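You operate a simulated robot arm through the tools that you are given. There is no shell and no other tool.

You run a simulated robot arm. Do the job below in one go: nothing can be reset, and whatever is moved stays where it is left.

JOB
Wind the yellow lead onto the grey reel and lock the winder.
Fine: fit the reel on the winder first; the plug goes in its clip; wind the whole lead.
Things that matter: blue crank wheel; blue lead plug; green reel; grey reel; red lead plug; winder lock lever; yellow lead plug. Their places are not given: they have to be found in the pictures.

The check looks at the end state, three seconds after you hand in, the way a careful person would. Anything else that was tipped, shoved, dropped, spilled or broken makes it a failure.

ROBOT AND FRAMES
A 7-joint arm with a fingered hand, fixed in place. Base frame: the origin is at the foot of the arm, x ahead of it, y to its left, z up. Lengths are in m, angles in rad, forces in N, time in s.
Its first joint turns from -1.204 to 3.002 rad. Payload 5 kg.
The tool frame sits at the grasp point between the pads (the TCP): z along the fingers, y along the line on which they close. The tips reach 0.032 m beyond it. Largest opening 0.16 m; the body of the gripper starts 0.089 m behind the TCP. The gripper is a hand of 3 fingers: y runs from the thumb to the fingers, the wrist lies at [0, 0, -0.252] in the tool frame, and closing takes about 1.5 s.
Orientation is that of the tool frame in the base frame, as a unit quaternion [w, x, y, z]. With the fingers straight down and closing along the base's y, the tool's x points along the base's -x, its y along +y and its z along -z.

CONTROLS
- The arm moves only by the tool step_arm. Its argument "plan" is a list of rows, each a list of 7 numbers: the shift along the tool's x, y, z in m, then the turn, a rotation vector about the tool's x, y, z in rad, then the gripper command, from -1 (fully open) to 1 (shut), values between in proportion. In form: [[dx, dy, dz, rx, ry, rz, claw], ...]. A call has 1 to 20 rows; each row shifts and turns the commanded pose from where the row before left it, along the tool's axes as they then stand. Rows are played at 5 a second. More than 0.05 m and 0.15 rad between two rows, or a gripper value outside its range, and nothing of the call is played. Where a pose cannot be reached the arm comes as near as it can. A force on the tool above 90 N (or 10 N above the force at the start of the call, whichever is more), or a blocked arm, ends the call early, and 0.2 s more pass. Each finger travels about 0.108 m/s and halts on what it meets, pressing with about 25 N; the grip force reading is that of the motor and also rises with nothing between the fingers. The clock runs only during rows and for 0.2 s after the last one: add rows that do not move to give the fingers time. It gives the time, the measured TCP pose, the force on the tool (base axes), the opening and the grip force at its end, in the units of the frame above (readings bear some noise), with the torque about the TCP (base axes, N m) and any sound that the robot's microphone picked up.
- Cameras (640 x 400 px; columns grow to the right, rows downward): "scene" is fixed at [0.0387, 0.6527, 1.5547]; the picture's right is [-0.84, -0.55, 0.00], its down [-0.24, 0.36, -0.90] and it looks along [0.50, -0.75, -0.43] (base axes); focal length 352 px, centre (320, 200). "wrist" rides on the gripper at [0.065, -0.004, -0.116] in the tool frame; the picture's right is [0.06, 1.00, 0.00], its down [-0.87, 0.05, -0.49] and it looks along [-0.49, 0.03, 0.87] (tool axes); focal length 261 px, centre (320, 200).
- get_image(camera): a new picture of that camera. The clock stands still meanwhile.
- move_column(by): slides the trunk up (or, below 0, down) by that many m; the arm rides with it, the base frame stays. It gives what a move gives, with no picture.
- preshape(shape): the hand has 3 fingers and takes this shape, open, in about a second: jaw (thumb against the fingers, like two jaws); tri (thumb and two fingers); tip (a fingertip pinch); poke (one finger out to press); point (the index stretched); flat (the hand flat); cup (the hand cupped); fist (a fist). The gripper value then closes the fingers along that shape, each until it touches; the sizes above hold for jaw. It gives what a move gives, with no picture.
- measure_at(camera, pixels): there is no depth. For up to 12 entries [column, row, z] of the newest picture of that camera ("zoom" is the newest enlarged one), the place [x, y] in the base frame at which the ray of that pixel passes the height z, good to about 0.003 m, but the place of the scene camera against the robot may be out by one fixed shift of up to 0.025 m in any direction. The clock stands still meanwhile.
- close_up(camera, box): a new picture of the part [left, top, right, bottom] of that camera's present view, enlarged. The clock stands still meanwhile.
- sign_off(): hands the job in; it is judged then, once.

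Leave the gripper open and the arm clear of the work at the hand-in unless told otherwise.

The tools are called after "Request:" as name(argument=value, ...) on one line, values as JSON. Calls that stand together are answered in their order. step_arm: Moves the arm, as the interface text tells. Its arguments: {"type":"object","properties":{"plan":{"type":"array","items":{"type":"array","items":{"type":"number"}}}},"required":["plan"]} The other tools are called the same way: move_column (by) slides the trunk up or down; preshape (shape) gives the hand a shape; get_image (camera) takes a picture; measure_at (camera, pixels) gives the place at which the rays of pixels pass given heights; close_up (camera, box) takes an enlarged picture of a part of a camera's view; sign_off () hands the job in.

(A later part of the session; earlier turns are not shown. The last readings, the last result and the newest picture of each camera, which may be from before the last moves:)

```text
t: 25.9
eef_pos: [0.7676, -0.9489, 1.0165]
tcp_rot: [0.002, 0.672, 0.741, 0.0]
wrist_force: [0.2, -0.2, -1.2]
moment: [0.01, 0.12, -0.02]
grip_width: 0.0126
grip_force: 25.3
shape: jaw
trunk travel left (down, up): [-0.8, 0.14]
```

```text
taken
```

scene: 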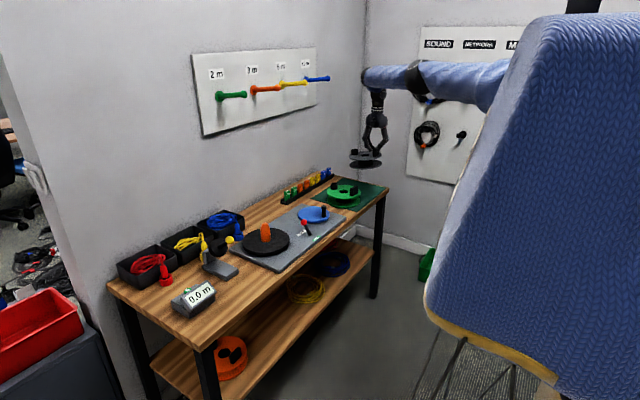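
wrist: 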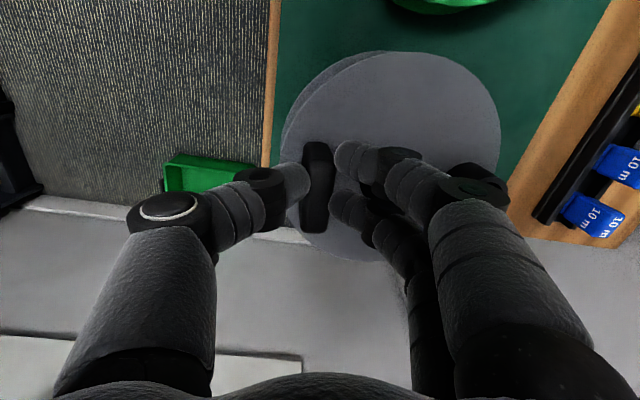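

Next I'll carry the reel toward the winder spindle at constant height; its underside, at about z 0.92, clears everything.

Request:
step_arm(plan=[[0.02, 0.003, 0, 0, 0, 0, 1], [0.035, 0.005, 0, 0, 0, 0, 1], [0.0434, 0.00625, 0, 0, 0, 0, 1], [0.0434, 0.00625, 0, 0, 0, 0, 1], [0.0434, 0.00625, 0, 0, 0, 0, 1], [0.0434, 0.00625, 0, 0, 0, 0, 1], [0.0434, 0.00625, 0, 0, 0, 0, 1], [0.0434, 0.00625, 0, 0, 0, 0, 1], [0.0434, 0.00625, 0, 0, 0, 0, 1], [0.0434, 0.00625, 0, 0, 0, 0, 1], [0.0434, 0.00625, 0, 0, 0, 0, 1], [0.0434, 0.00625, 0, 0, 0, 0, 1], [0.0434, 0.00625, 0, 0, 0, 0, 1], [0.0434, 0.00625, 0, 0, 0, 0, 1], [0.035, 0.005, 0, 0, 0, 0, 1], [0.02, 0.003, 0, 0, 0, 0, 1], [0, 0, 0, 0, 0, 0, 1]])

Request:
get_image(camera="wrist")

Request:
get_image(camera="scene")

```text
t: 29.5
eef_pos: [0.7962, -0.3142, 1.0152]
tcp_rot: [0.0, 0.671, 0.741, -0.001]
wrist_force: [0.4, -0.5, -2.6]
moment: [0.04, 0.12, 0.03]
grip_width: 0.0122
grip_force: 25.0
shape: jaw
trunk travel left (down, up): [-0.8, 0.14]
```

```text
taken
```

wrist: 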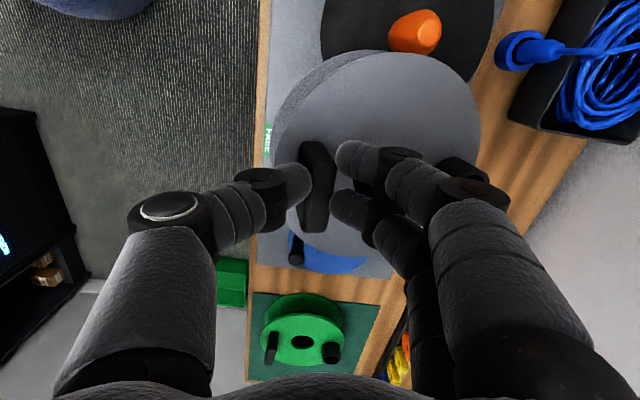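

```text
taken
```

scene: 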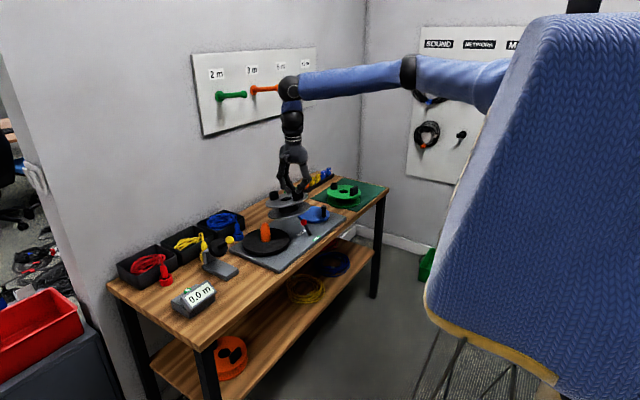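

Carried across safely. I'll zoom in for the spindle and the outline of the upper flange, so I can find the reel centre relative to the hand.

Request:
close_up(camera="wrist", box=[240, 0, 560, 200])

Request:
close_up(camera="wrist", box=[250, 40, 510, 290])

Request:
close_up(camera="scene", box=[230, 150, 350, 260])

```text
2.00 times, centred on (400, 100) of wrist
```

zoom: 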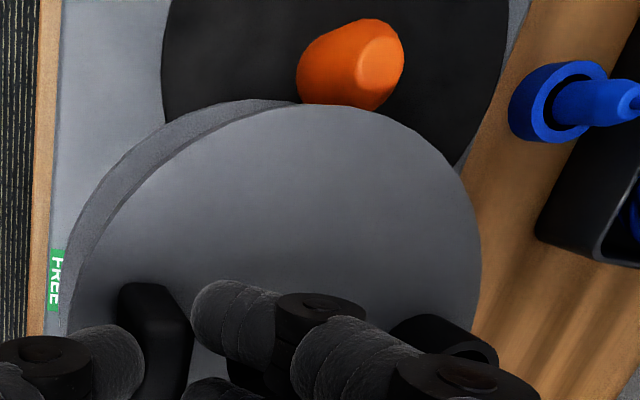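

```text
1.60 times, centred on (380, 165) of wrist
```

zoom: 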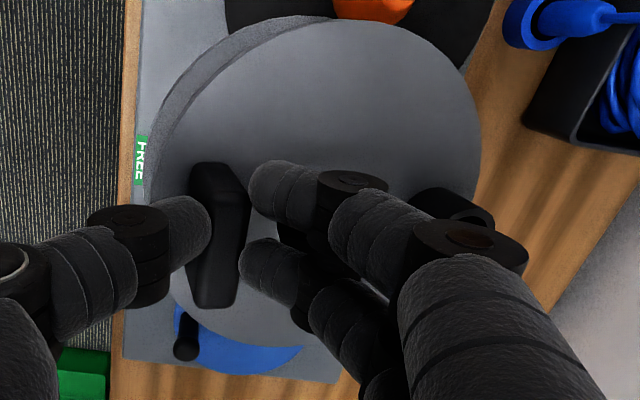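

```text
3.64 times, centred on (290, 205) of scene
```

zoom: 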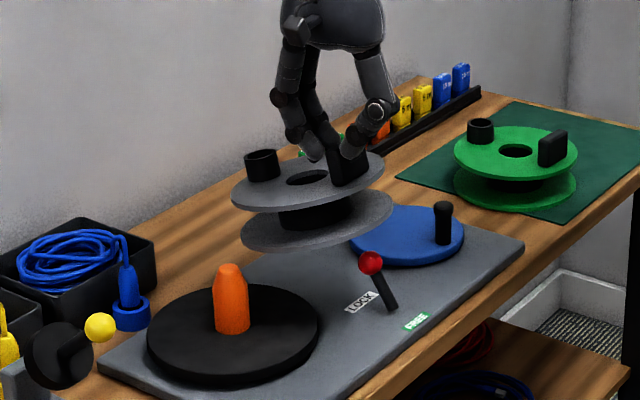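

I'll measure the flange edge points at the flange height (about 0.979) and the spindle at several heights.

Request:
measure_at(camera="wrist", pixels=[[431, 29, 0.88], [431, 29, 0.89], [431, 29, 0.9], [400, 37, 0.81], [480.6, 121, 0.979], [395.6, 52, 0.979], [365, 256.5, 0.979], [350, 254, 0.979], [478, 150, 0.979], [300, 120, 0.979]])

Request:
measure_at(camera="scene", pixels=[[264.9, 224.2, 0.87], [264.9, 224.2, 0.88], [264.9, 224.2, 0.89], [265.7, 240.1, 0.81], [265.7, 240.1, 0.82], [286, 200, 0.979], [303.5, 195.5, 0.979], [274, 193, 1.0]])

```text
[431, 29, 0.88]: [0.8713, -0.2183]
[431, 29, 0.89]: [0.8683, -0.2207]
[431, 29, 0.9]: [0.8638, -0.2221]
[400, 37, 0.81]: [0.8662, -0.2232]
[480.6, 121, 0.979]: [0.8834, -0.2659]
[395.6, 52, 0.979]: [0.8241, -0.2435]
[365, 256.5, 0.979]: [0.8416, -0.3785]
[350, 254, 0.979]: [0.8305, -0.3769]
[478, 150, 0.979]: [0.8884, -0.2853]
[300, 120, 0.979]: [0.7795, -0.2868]
```

```text
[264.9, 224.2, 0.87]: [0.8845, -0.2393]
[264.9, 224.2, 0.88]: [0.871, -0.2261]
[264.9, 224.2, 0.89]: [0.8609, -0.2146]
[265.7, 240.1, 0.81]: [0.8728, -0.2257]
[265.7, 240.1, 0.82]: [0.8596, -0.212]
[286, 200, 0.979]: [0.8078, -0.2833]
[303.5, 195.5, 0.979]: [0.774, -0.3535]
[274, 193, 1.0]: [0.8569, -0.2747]
```

The two estimates of the reel centre differ a bit. I'll take sharper zooms of the reel in both cameras before lowering it.

Request:
close_up(camera="scene", box=[255, 170, 335, 225])

Request:
measure_at(camera="scene", pixels=[[298.3, 191.3, 1.01], [286.2, 198.9, 0.979], [264.9, 224.2, 0.885]])

```text
7.27 times, centred on (295, 198) of scene
```

zoom: 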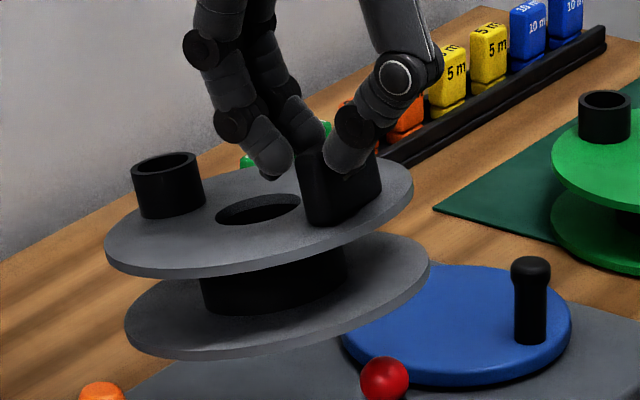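

```text
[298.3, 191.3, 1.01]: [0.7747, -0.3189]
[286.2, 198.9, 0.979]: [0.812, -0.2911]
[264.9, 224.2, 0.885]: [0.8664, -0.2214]
```

The reel has drooped about 12° in the grip, with the clip side low. I'll move over the spindle first and then tilt the hand to level the reel.

Request:
step_arm(plan=[[0.029, 0.01, 0, 0, 0, 0, 1], [0.029, 0.01, 0, 0, 0, 0, 1], [0.0285, 0.0105, 0, 0, 0, 0, 1], [0, 0, 0, -0.1, 0, 0, 1], [0, 0, 0, -0.1, 0, 0, 1], [0, 0, 0, 0, 0, 0, 1]])

Request:
close_up(camera="scene", box=[225, 170, 305, 250])

Request:
get_image(camera="wrist")

```text
t: 30.9
eef_pos: [0.8178, -0.2228, 1.0153]
tcp_rot: [0.069, 0.667, 0.738, 0.074]
wrist_force: [-0.3, -0.3, -2.6]
moment: [-0.01, 0.13, 0.01]
grip_width: 0.0119
grip_force: 24.8
shape: jaw
trunk travel left (down, up): [-0.8, 0.14]
```

```text
5.00 times, centred on (265, 210) of scene
```

zoom: 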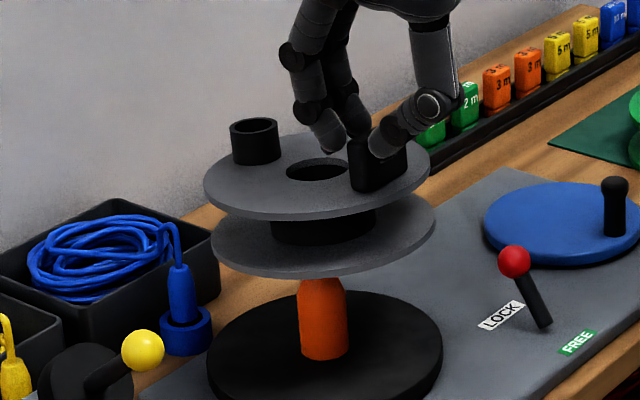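

```text
taken
```

wrist: 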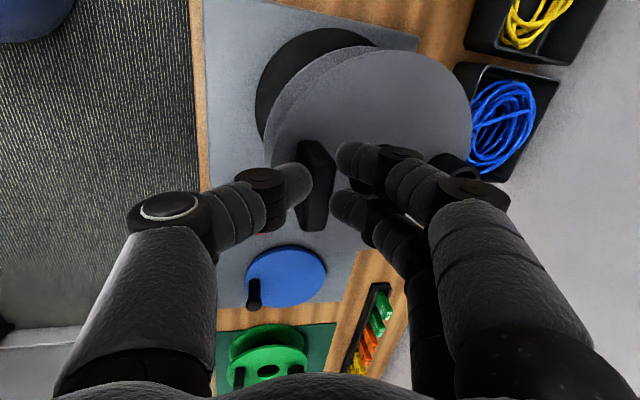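

The reel is nearly level and lines up over the spindle. I'll add a slight further levelling and measure the hole at zoom (318,170).

Request:
step_arm(plan=[[0, 0, 0, -0.06, 0, 0, 1], [0, 0, 0, 0, 0, 0, 1]])

Request:
close_up(camera="scene", box=[225, 175, 305, 225])

Request:
close_up(camera="wrist", box=[240, 20, 500, 250])

```text
t: 31.5
eef_pos: [0.8176, -0.2237, 1.0167]
tcp_rot: [0.089, 0.665, 0.735, 0.095]
wrist_force: [1.4, -0.4, 0.2]
moment: [-0.02, -0.05, -0.04]
grip_width: 0.0091
grip_force: 25.2
shape: jaw
trunk travel left (down, up): [-0.8, 0.14]
```

```text
8.00 times, centred on (265, 200) of scene
```

zoom: 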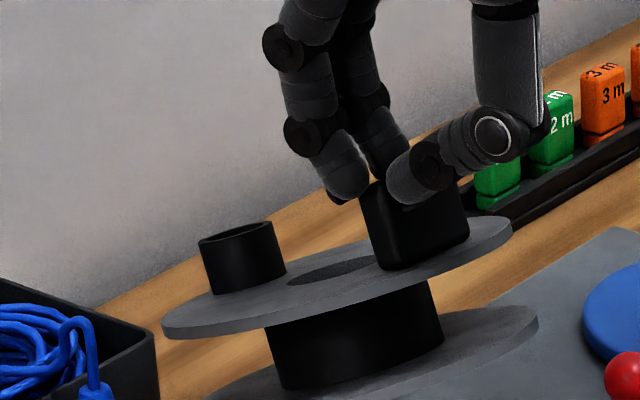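

```text
1.74 times, centred on (370, 135) of wrist
```

zoom: 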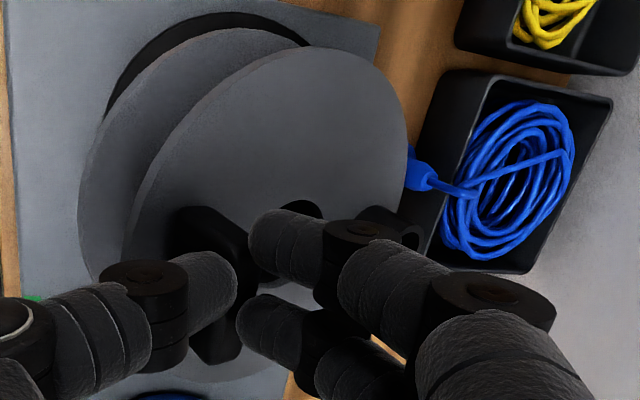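

The reel is slipping: grip width dropped to 9 mm and the load to about 0. The clock stands still, so I'll look closely before acting.

Request:
get_image(camera="scene")

Request:
close_up(camera="scene", box=[225, 165, 325, 265])

Request:
get_image(camera="wrist")

```text
taken
```

scene: 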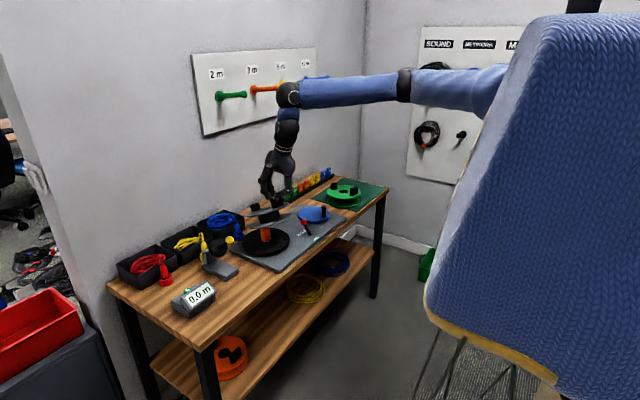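

```text
4.00 times, centred on (275, 215) of scene
```

zoom: 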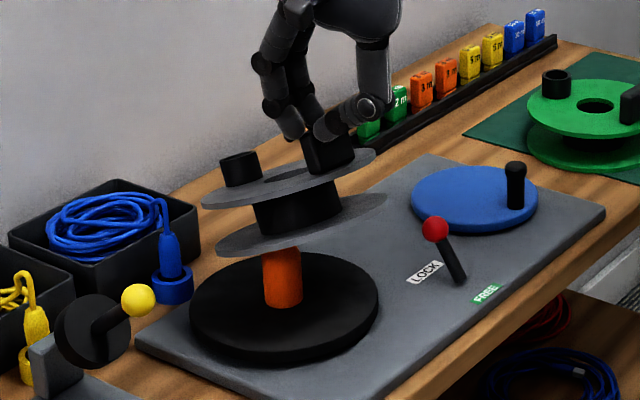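

```text
taken
```

wrist: 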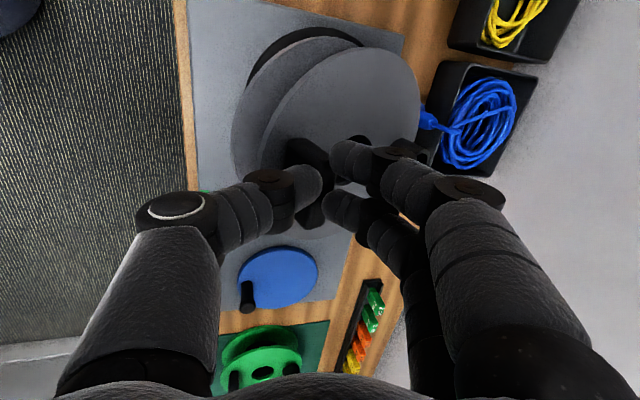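

The reel has dropped out of the fingertips and its hole seems to be coming over the spindle. The best course is to release cleanly so the spindle guides it down, so I'll open the fingers without moving.

Request:
step_arm(plan=[[0, 0, 0, 0, 0, 0, 0.4]])

Request:
close_up(camera="scene", box=[225, 165, 325, 265])

Request:
get_image(camera="wrist")

```text
t: 31.9
eef_pos: [0.8176, -0.2238, 1.016]
tcp_rot: [0.089, 0.665, 0.736, 0.095]
wrist_force: [0.5, 0.8, -0.3]
moment: [0.01, 0.0, 0.01]
grip_width: 0.047
grip_force: 0.0
shape: jaw
trunk travel left (down, up): [-0.8, 0.14]
```

```text
4.00 times, centred on (275, 215) of scene
```

zoom: 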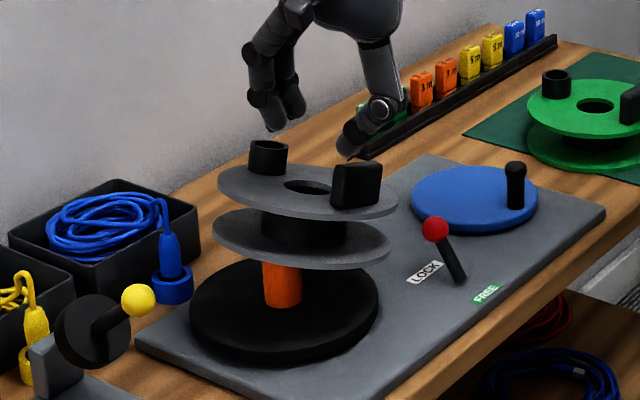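

```text
taken
```

wrist: 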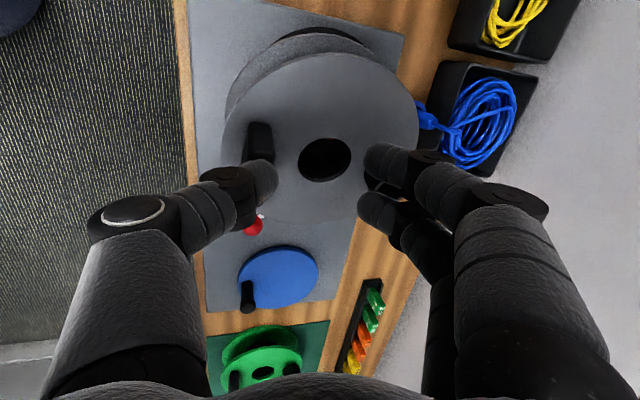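

The reel is now perched near the tip of the spindle, not seated. I'll measure where the hole and block are before the clock runs on.

Request:
measure_at(camera="wrist", pixels=[[325, 160, 0.92], [325, 160, 0.94], [262, 143, 0.94], [262, 143, 0.96], [445, 175, 0.95]])

Request:
close_up(camera="wrist", box=[200, 20, 440, 250])

Request:
close_up(camera="scene", box=[240, 185, 310, 245])

```text
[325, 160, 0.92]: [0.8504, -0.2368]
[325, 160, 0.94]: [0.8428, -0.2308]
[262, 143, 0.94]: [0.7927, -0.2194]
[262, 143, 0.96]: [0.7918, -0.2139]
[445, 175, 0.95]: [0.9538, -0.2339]
```

```text
1.74 times, centred on (320, 135) of wrist
```

zoom: 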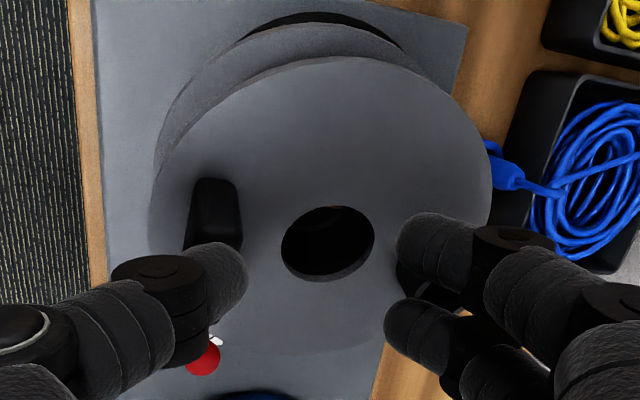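

```text
6.67 times, centred on (275, 215) of scene
```

zoom: 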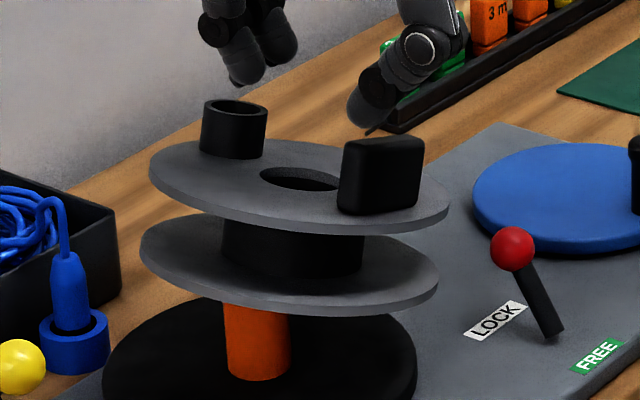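

The reel centre (about 0.848,-0.235) is roughly 2 cm off the spindle axis and resting on its tapered tip. Pressing now could make it worse. I'll keep the hand still, open wider so nothing touches the reel, and watch how it settles.

Request:
step_arm(plan=[[0, 0, 0, 0, 0, 0, 0.3]])

Request:
close_up(camera="scene", box=[225, 165, 325, 265])

Request:
get_image(camera="wrist")

```text
t: 32.3
eef_pos: [0.8165, -0.224, 1.0161]
tcp_rot: [0.088, 0.665, 0.735, 0.096]
wrist_force: [-0.1, -0.2, -0.1]
moment: [0.0, 0.03, 0.02]
grip_width: 0.0558
grip_force: 0.0
shape: jaw
trunk travel left (down, up): [-0.8, 0.14]
```

```text
4.00 times, centred on (275, 215) of scene
```

zoom: 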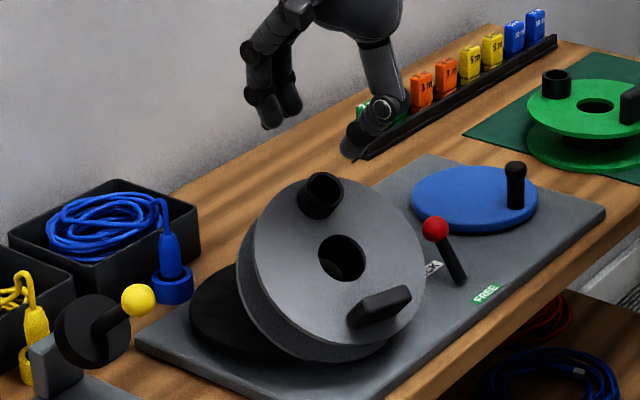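

```text
taken
```

wrist: 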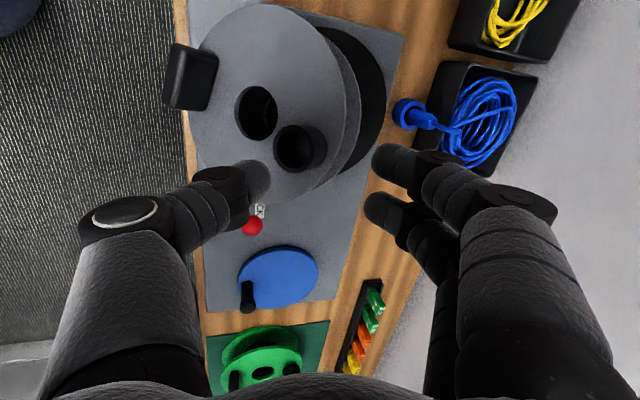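

The reel toppled toward the robot side and leans against the spindle, still on the plate. I'll let it settle one more tick and look.

Request:
step_arm(plan=[[0, 0, 0, 0, 0, 0, 0.3]])

Request:
close_up(camera="scene", box=[225, 165, 325, 265])

Request:
get_image(camera="wrist")

```text
t: 32.7
eef_pos: [0.8172, -0.2234, 1.0149]
tcp_rot: [0.089, 0.665, 0.736, 0.094]
wrist_force: [0.1, 0.5, 0.3]
moment: [0.01, 0.03, 0.03]
grip_width: 0.0559
grip_force: 0.2
shape: jaw
trunk travel left (down, up): [-0.8, 0.14]
```

```text
4.00 times, centred on (275, 215) of scene
```

zoom: 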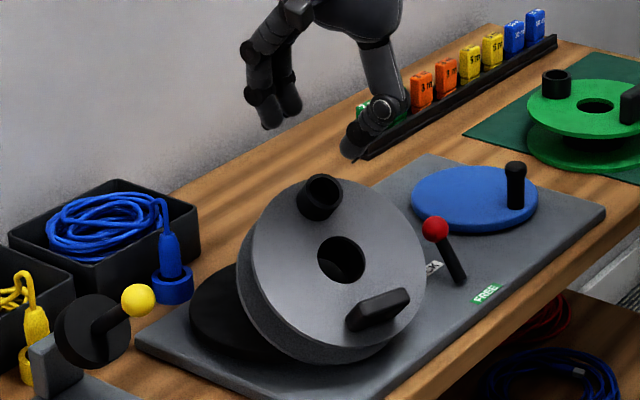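

```text
taken
```

wrist: 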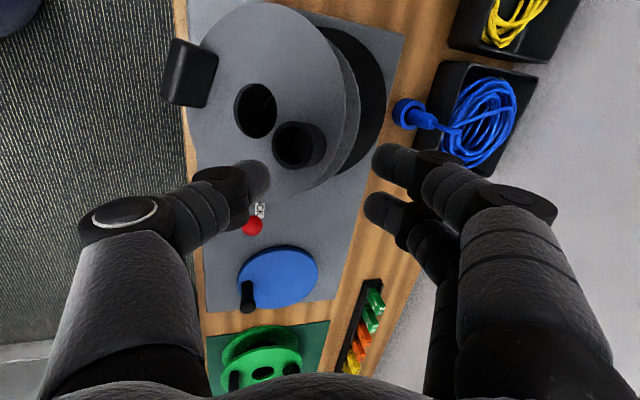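

The reel has settled, stably leaning on the spindle with its face toward the robot, and nothing else has moved. The block grip was too narrow to hold the tilting load. A better grasp spans from the block's outer face to the clip's outer side, about 12 cm across the reel's centre. First I need the reel's present pose, so I'll triangulate the hole, clip and block from both cameras.

Request:
close_up(camera="wrist", box=[150, 0, 410, 200])

Request:
close_up(camera="scene", box=[245, 195, 315, 260])

```text
2.00 times, centred on (280, 100) of wrist
```

zoom: 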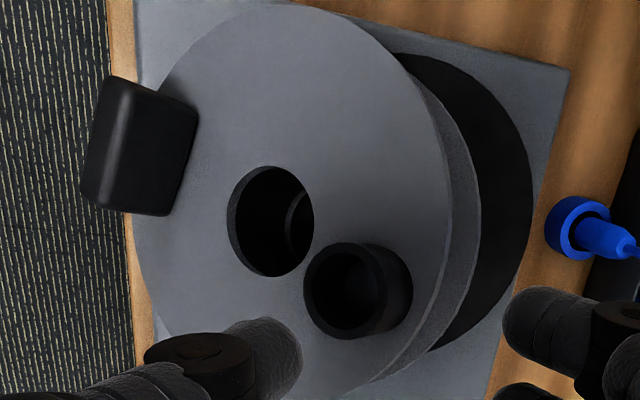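

```text
6.15 times, centred on (280, 228) of scene
```

zoom: 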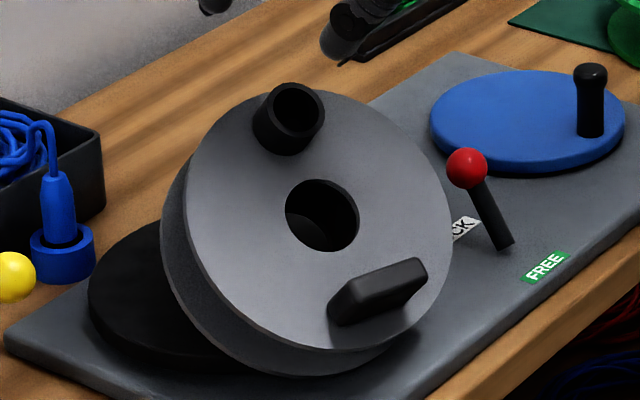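

I'll triangulate the hole (scene (280.4,230.5) / wrist (255,110.5)) and the clip opening (scene (276.5,212.9) / wrist (296,146.5)).

Request:
measure_at(camera="wrist", pixels=[[255, 110.5, 0.84], [255, 110.5, 0.86], [255, 110.5, 0.88], [255, 110.5, 0.9], [296, 146.5, 0.88], [296, 146.5, 0.9], [296, 146.5, 0.92], [296, 146.5, 0.95], [195, 70, 0.84], [195, 70, 0.86], [195, 70, 0.88]])

Request:
measure_at(camera="scene", pixels=[[280.4, 230.5, 0.84], [280.4, 230.5, 0.86], [280.4, 230.5, 0.88], [280.4, 230.5, 0.9], [276.5, 212.9, 0.88], [276.5, 212.9, 0.9], [276.5, 212.9, 0.92], [276.5, 212.9, 0.95], [290.3, 243.1, 0.84], [290.3, 243.1, 0.86], [290.3, 243.1, 0.88]])

```text
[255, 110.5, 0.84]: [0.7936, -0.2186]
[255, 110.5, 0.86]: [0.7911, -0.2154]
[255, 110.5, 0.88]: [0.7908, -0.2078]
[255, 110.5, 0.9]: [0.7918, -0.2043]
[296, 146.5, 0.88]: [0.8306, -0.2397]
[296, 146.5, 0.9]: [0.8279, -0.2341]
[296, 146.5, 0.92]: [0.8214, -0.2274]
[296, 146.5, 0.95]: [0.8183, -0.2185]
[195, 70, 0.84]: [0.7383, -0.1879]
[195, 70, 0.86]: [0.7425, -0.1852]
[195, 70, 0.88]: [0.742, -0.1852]
```

```text
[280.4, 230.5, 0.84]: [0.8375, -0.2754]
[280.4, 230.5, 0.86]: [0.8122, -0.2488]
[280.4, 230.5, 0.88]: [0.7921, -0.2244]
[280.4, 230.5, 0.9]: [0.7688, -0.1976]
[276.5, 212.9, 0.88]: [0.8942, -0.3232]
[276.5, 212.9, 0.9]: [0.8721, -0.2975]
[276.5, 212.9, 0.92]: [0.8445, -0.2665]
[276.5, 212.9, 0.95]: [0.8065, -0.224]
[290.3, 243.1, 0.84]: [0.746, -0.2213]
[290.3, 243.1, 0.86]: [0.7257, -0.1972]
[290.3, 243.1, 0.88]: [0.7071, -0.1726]
```

From both views, the reel's hole is at about (0.789,-0.212,0.885), and its face points toward (-0.45,0.35,0.82), tilted about 35°. I'll raise the hand, make it vertical, open it and turn it about 140° so the closing line can later match the block–clip line.

Request:
step_arm(plan=[[0, 0, -0.05, 0, 0, 0, 0.3], [0, 0, -0.05, 0.13, 0, 0, -0.4], [0, 0, 0, 0.135, 0, 0, -0.4], [0, 0, 0, 0, 0, -0.147, -0.4], [0, 0, 0, 0, 0, -0.147, -0.4], [0, 0, 0, 0, 0, -0.147, -0.4], [0, 0, 0, 0, 0, -0.147, -0.4], [0, 0, 0, 0, 0, -0.147, -0.4], [0, 0, 0, 0, 0, -0.147, -0.4], [0, 0, 0, 0, 0, -0.147, -0.4], [0, 0, 0, 0, 0, -0.147, -0.4], [0, 0, 0, 0, 0, -0.147, -0.4], [0, 0, 0, 0, 0, -0.147, -0.4], [0, 0, 0, 0, 0, -0.147, -0.4], [0, 0, 0, 0, 0, -0.147, -0.4], [0, 0, 0, 0, 0, -0.147, -0.4], [0, 0, 0, 0, 0, -0.147, -0.4], [0, 0, 0, 0, 0, -0.147, -0.4], [0, 0, 0, 0, 0, -0.147, -0.4], [0, 0, 0, 0, 0, 0, -0.4]])

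Request:
get_image(camera="wrist")

Request:
get_image(camera="scene")

```text
t: 36.9
eef_pos: [0.7919, -0.2255, 1.1115]
tcp_rot: [-0.002, -0.428, 0.904, -0.001]
wrist_force: [-0.2, 0.2, 0.0]
moment: [0.01, -0.01, 0.02]
grip_width: 0.1117
grip_force: 0.1
shape: jaw
trunk travel left (down, up): [-0.8, 0.14]
```

```text
taken
```

wrist: 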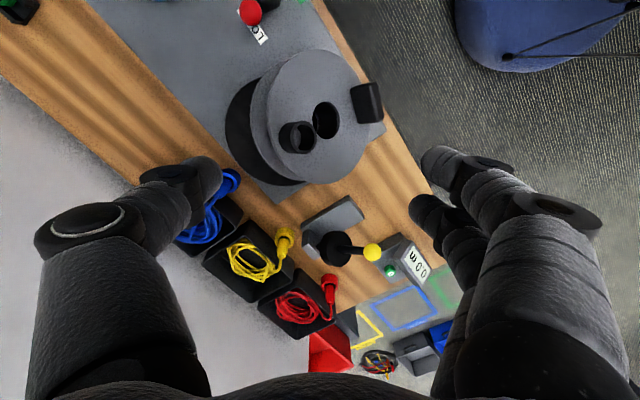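

```text
taken
```

scene: 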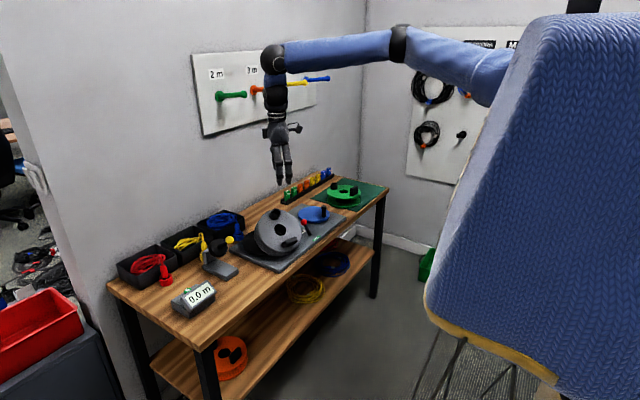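

The yaw worked. From this new vantage I'll zoom on the reel to triangulate against the other views.

Request:
close_up(camera="wrist", box=[210, 30, 410, 210])

```text
2.22 times, centred on (310, 120) of wrist
```

zoom: 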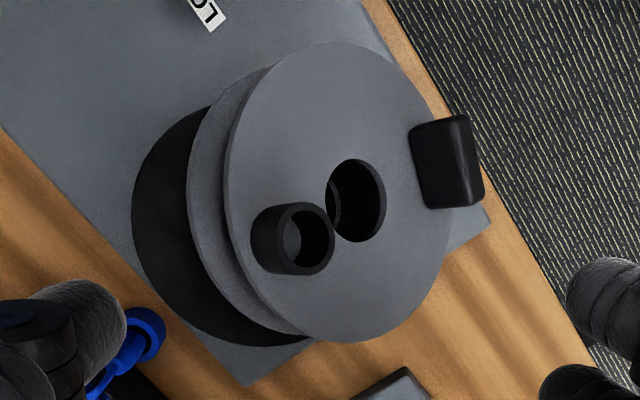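

Request:
measure_at(camera="zoom", pixels=[[356, 201, 0.86], [356, 201, 0.88], [356, 201, 0.9], [304, 238, 0.92], [304, 238, 0.94], [304, 238, 0.96], [467, 160, 0.85], [467, 160, 0.87], [467, 160, 0.89], [335, 42, 0.87], [370, 342, 0.9], [236, 190, 0.93]])

```text
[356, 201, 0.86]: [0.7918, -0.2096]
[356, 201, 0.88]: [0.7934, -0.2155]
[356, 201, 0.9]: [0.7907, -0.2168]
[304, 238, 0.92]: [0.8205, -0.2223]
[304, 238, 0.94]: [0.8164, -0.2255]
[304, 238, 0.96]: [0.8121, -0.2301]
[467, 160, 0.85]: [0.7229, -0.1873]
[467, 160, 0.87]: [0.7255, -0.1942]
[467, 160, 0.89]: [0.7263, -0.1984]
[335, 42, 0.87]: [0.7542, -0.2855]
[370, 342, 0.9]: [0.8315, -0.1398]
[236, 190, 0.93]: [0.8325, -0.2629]
```

Combining all views, I estimate the reel's face normal as about (-0.56,0.20,0.80), the block→clip direction as about (0.76,-0.25,0.59), and the hole at (0.791,-0.213,0.878). I'll turn and tilt the hand to face the reel squarely, standing 12 cm off its face.

Request:
step_arm(plan=[[0, 0, 0, 0, 0, -0.12, -0.8], [0, 0, 0, 0, 0, -0.12, -0.8], [0, 0, 0, 0, 0, -0.12, -0.8], [0, 0, 0, 0.128, 0, 0, -0.8], [0, 0, 0, 0.128, 0, 0, -0.8], [0, 0, 0, 0.128, 0, 0, -0.8], [0, 0, 0, 0.128, 0, 0, -0.8], [0, 0, 0, 0.125, 0, 0, -0.8], [-0.0036, 0.0337, 0.0162, 0, 0, 0, -0.8], [-0.0036, 0.0337, 0.0162, 0, 0, 0, -0.8], [-0.0036, 0.0337, 0.0162, 0, 0, 0, -0.8], [-0.0036, 0.0337, 0.0162, 0, 0, 0, -0.8], [0, 0, 0, 0, 0, 0, -0.8]])

Request:
get_image(camera="wrist")

Request:
get_image(camera="scene")

```text
t: 39.7
eef_pos: [0.7288, -0.1908, 0.9795]
tcp_rot: [0.179, -0.553, 0.773, -0.254]
wrist_force: [0.1, -0.6, -0.7]
moment: [-0.03, -0.02, -0.01]
grip_width: 0.1438
grip_force: 0.1
shape: jaw
trunk travel left (down, up): [-0.8, 0.14]
```

```text
taken
```

wrist: 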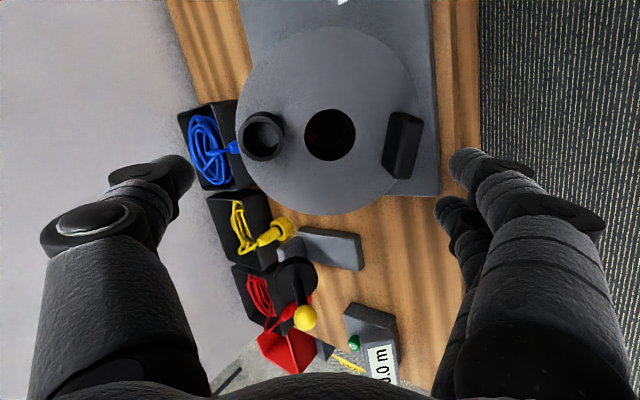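

```text
taken
```

scene: 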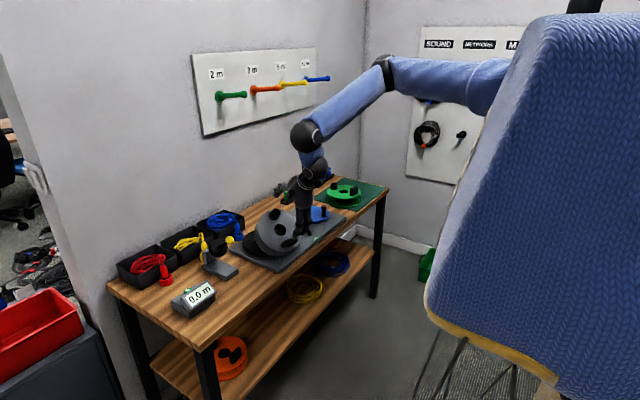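

The hand now faces the reel almost squarely: clip (262,135), hole (330,134), block (405,146). I'll zoom in to check the alignment before the final approach.

Request:
close_up(camera="wrist", box=[210, 10, 450, 230])

Request:
close_up(camera="scene", box=[230, 150, 340, 270])

```text
1.82 times, centred on (330, 120) of wrist
```

zoom: 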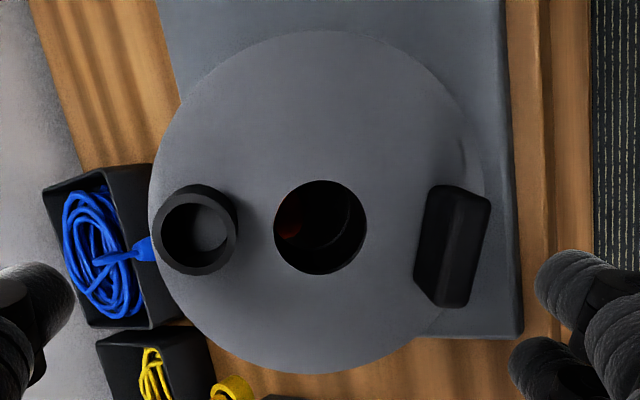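

```text
3.33 times, centred on (285, 210) of scene
```

zoom: 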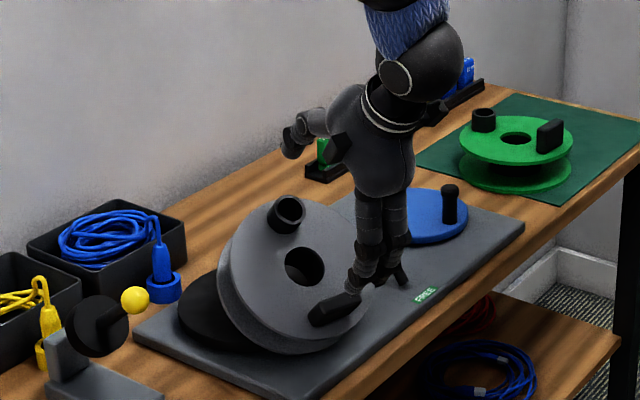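

The reel is only slightly off-square (about 4°). I'll apply that correction, open the hand fully, centre on the block–clip midpoint and advance 4.5 cm toward the face.

Request:
step_arm(plan=[[0, 0, 0, 0.065, -0.06, 0, -1], [0.009, 0.012, 0, 0, 0, 0, -1], [0, 0, 0.02, 0, 0, 0, -1], [0, 0, 0.025, 0, 0, 0, -1], [0, 0, 0, 0, 0, 0, -1]])

Request:
get_image(camera="wrist")

Request:
close_up(camera="scene", box=[230, 150, 340, 270])

```text
t: 40.9
eef_pos: [0.7445, -0.1997, 0.9385]
tcp_rot: [0.221, -0.554, 0.758, -0.264]
wrist_force: [-0.6, -0.2, 0.2]
moment: [-0.01, -0.01, 0.02]
grip_width: 0.16
grip_force: 0.1
shape: jaw
trunk travel left (down, up): [-0.8, 0.14]
```

```text
taken
```

wrist: 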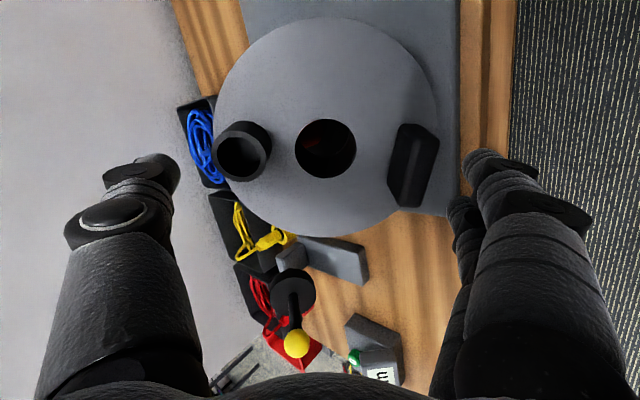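

```text
3.33 times, centred on (285, 210) of scene
```

zoom: 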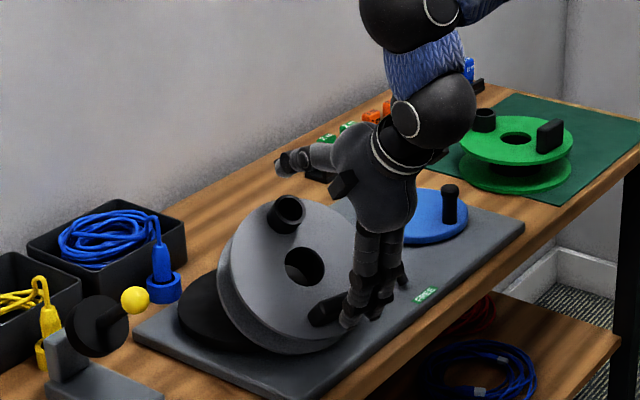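

Alignment is good: midpoint error about 3–4 mm. I'll correct it and advance 3.5 cm more in small steps, so the fingertips sit outside the clip and block just above the flange.

Request:
step_arm(plan=[[0.004, 0.003, 0.01, 0, 0, 0, -1], [0, 0, 0.01, 0, 0, 0, -1], [0, 0, 0.01, 0, 0, 0, -1], [0, 0, 0.006, 0, 0, 0, -1], [0, 0, 0, 0, 0, 0, -1]])

Request:
get_image(camera="wrist")

Request:
close_up(camera="scene", box=[240, 180, 330, 260])

```text
t: 42.1
eef_pos: [0.7651, -0.2133, 0.9081]
tcp_rot: [0.22, -0.554, 0.758, -0.263]
wrist_force: [-0.6, 0.1, 0.6]
moment: [0.0, -0.01, 0.02]
grip_width: 0.16
grip_force: 0.0
shape: jaw
trunk travel left (down, up): [-0.8, 0.14]
```

```text
taken
```

wrist: 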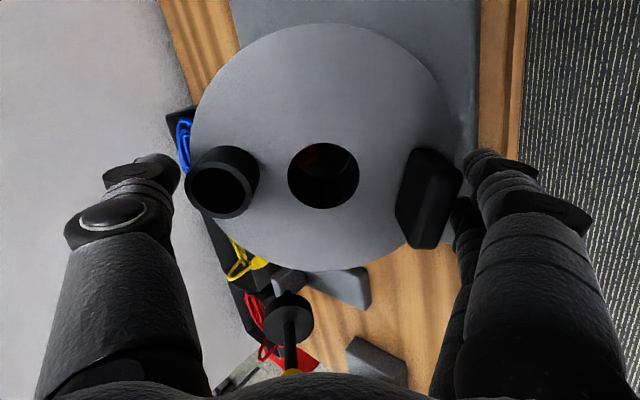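

```text
5.00 times, centred on (285, 220) of scene
```

zoom: 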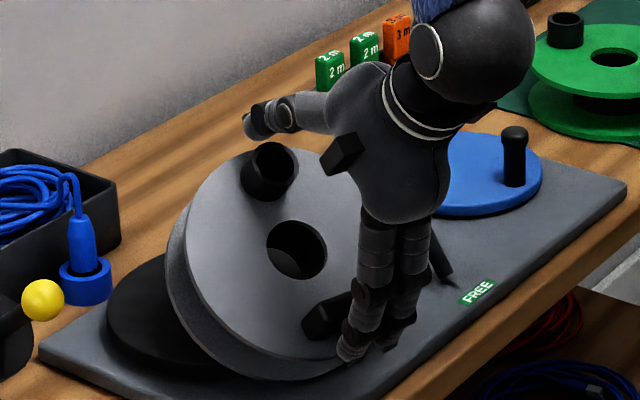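

The thumb is outside the clip and the fingers outside the block, about 4 cm TCP-to-flange. I'll advance 3 mm more and close.

Request:
step_arm(plan=[[0, 0, 0.004, 0, 0, 0, -1], [0, 0, 0, 0, 0, 0, -0.7], [0, 0, 0, 0, 0, 0, -0.5], [0, 0, 0, 0, 0, 0, -0.3], [0, 0, 0, 0, 0, 0, 0], [0, 0, 0, 0, 0, 0, 0]])

Request:
get_image(camera="wrist")

Request:
close_up(camera="scene", box=[240, 180, 330, 260])

```text
t: 43.5
eef_pos: [0.7689, -0.2113, 0.9046]
tcp_rot: [0.221, -0.554, 0.758, -0.263]
wrist_force: [-0.8, -0.7, -0.2]
moment: [-0.01, 0.08, -0.01]
grip_width: 0.1404
grip_force: 25.0
shape: jaw
trunk travel left (down, up): [-0.8, 0.14]
```

```text
taken
```

wrist: 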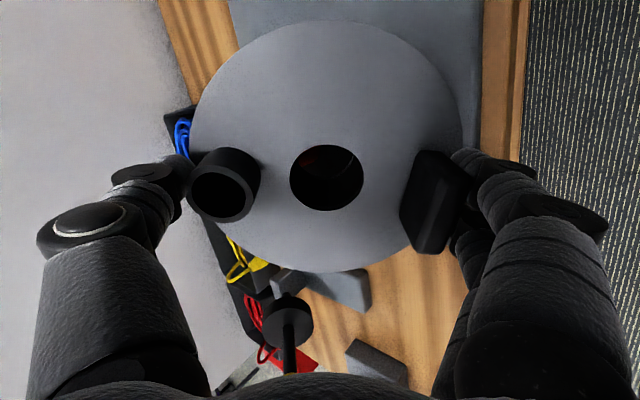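

```text
5.00 times, centred on (285, 220) of scene
```

zoom: 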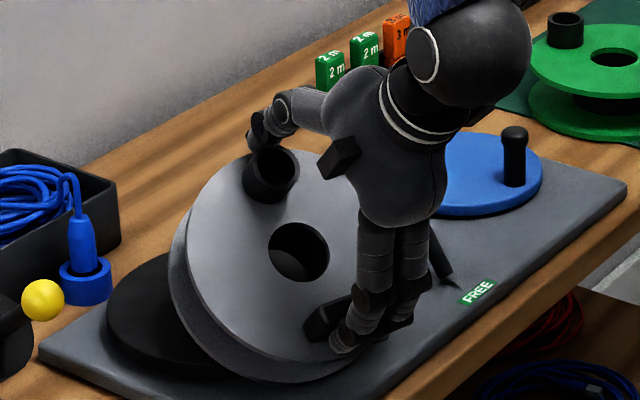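

The hand has gripped at 0.140 m width, but the thumb seems to catch only the upper part of the clip. I'll open, go about 1 cm deeper while watching the force, and regrip.

Request:
step_arm(plan=[[0, 0, 0, 0, 0, 0, -1], [0, 0, 0, 0, 0, 0, -1], [0, 0, 0.004, 0, 0, 0, -1], [0, 0, 0.004, 0, 0, 0, -1], [0, 0, 0, 0, 0, 0, -1]])

Request:
get_image(camera="wrist")

Request:
close_up(camera="scene", box=[240, 180, 330, 260])

```text
t: 44.7
eef_pos: [0.7727, -0.2133, 0.8996]
tcp_rot: [0.221, -0.554, 0.759, -0.262]
wrist_force: [-4.8, 0.7, 0.4]
moment: [0.09, 0.26, 0.02]
grip_width: 0.1603
grip_force: 0.1
shape: jaw
trunk travel left (down, up): [-0.8, 0.14]
```

```text
taken
```

wrist: 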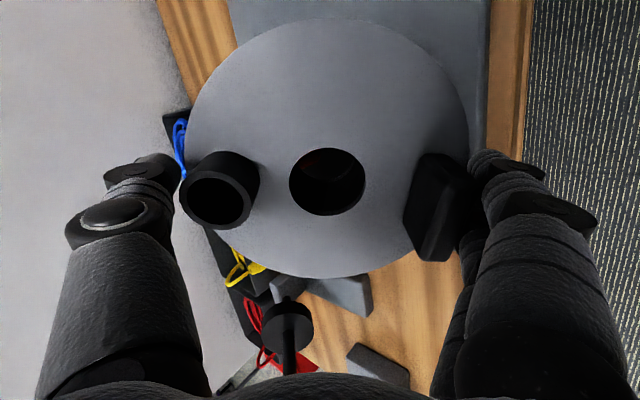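

```text
5.00 times, centred on (285, 220) of scene
```

zoom: 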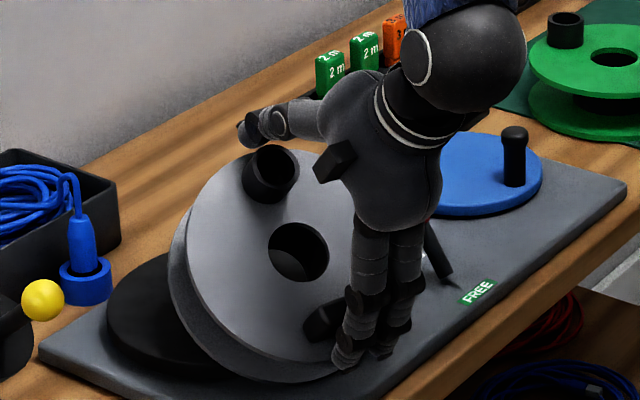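

There is light contact (about 5 N) on the finger side while the thumb side is still clear, so the hand is tilted slightly too much. I'll back off 6 mm, reduce the tilt by 0.1 rad and advance again.

Request:
step_arm(plan=[[0, 0, -0.006, 0, 0, 0, -1], [0, -0.003, 0, -0.1, 0, 0, -1], [0, 0, 0.005, 0, 0, 0, -1], [0, 0, 0, 0, 0, 0, -1]])

Request:
get_image(camera="wrist")

Request:
close_up(camera="scene", box=[240, 180, 330, 260])

```text
t: 45.7
eef_pos: [0.7732, -0.2135, 0.9004]
tcp_rot: [0.192, -0.564, 0.771, -0.225]
wrist_force: [-2.5, 1.6, 1.1]
moment: [0.03, 0.12, -0.01]
grip_width: 0.16
grip_force: 0.0
shape: jaw
trunk travel left (down, up): [-0.8, 0.14]
```

```text
taken
```

wrist: 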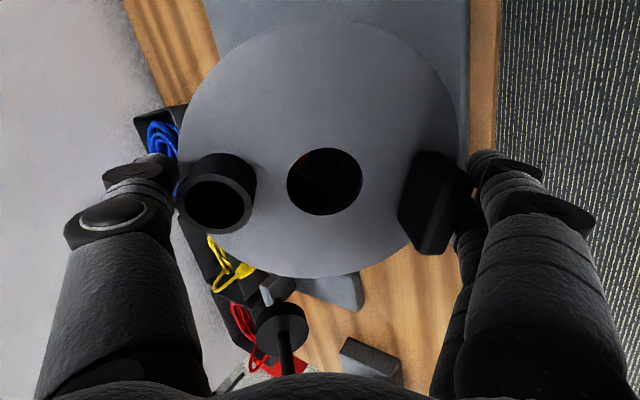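

```text
5.00 times, centred on (285, 220) of scene
```

zoom: 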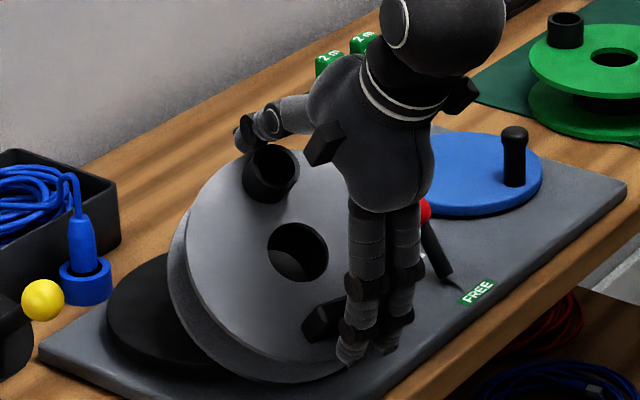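

The thumb now lies right beside the clip's outer side. I'll close.

Request:
step_arm(plan=[[0, 0, 0, 0, 0, 0, -0.8], [0, 0, 0, 0, 0, 0, -0.6], [0, 0, 0, 0, 0, 0, -0.4], [0, 0, 0, 0, 0, 0, 0], [0, 0, 0, 0, 0, 0, 0.3], [0, 0, 0, 0, 0, 0, 0.3]])

Request:
get_image(camera="wrist")

Request:
close_up(camera="scene", box=[240, 180, 330, 260])

```text
t: 47.1
eef_pos: [0.7734, -0.2129, 0.9009]
tcp_rot: [0.192, -0.565, 0.77, -0.226]
wrist_force: [-4.9, 0.4, -0.5]
moment: [0.02, 0.12, -0.03]
grip_width: 0.1521
grip_force: 25.4
shape: jaw
trunk travel left (down, up): [-0.8, 0.14]
```

```text
taken
```

wrist: 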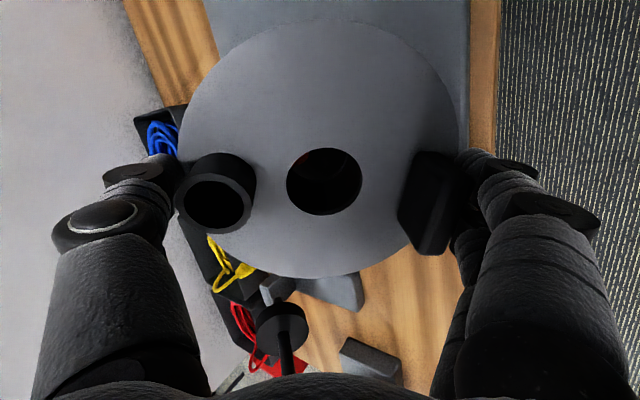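

```text
5.00 times, centred on (285, 220) of scene
```

zoom: 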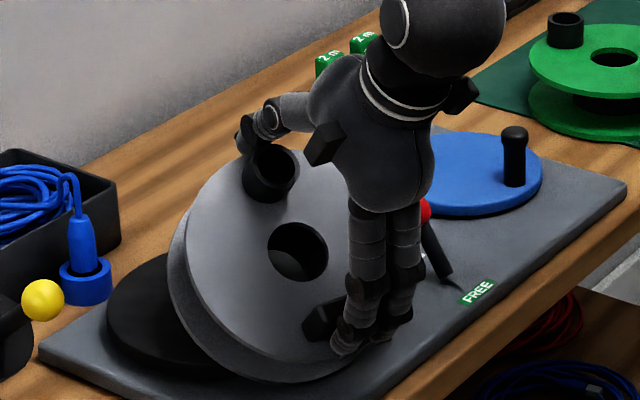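

The grip holds at 25 N. I'll pull back gently along the reel's axis, away from the spindle and up, by about 2.5 cm, and check that the reel follows.

Request:
step_arm(plan=[[0, 0, -0.005, 0, 0, 0, 0.3], [0, -0.004, -0.008, 0, 0, 0, 0.3], [0, -0.006, -0.01, 0, 0, 0, 0.3], [0, 0, 0, 0, 0, 0, 0.3]])

Request:
get_image(camera="wrist")

Request:
close_up(camera="scene", box=[240, 180, 330, 260])

```text
t: 48.1
eef_pos: [0.7675, -0.2143, 0.9249]
tcp_rot: [0.193, -0.564, 0.771, -0.225]
wrist_force: [0.0, 0.8, -1.7]
moment: [0.01, 0.04, 0.04]
grip_width: 0.1519
grip_force: 24.4
shape: jaw
trunk travel left (down, up): [-0.8, 0.14]
```

```text
taken
```

wrist: 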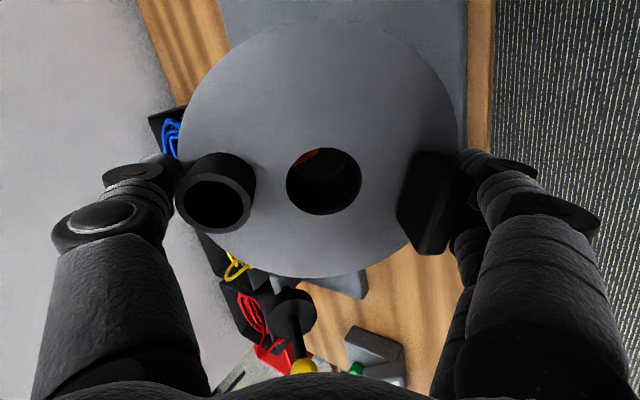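

```text
5.00 times, centred on (285, 220) of scene
```

zoom: 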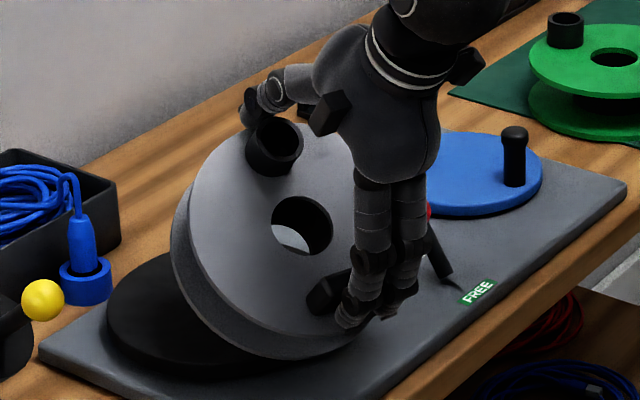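

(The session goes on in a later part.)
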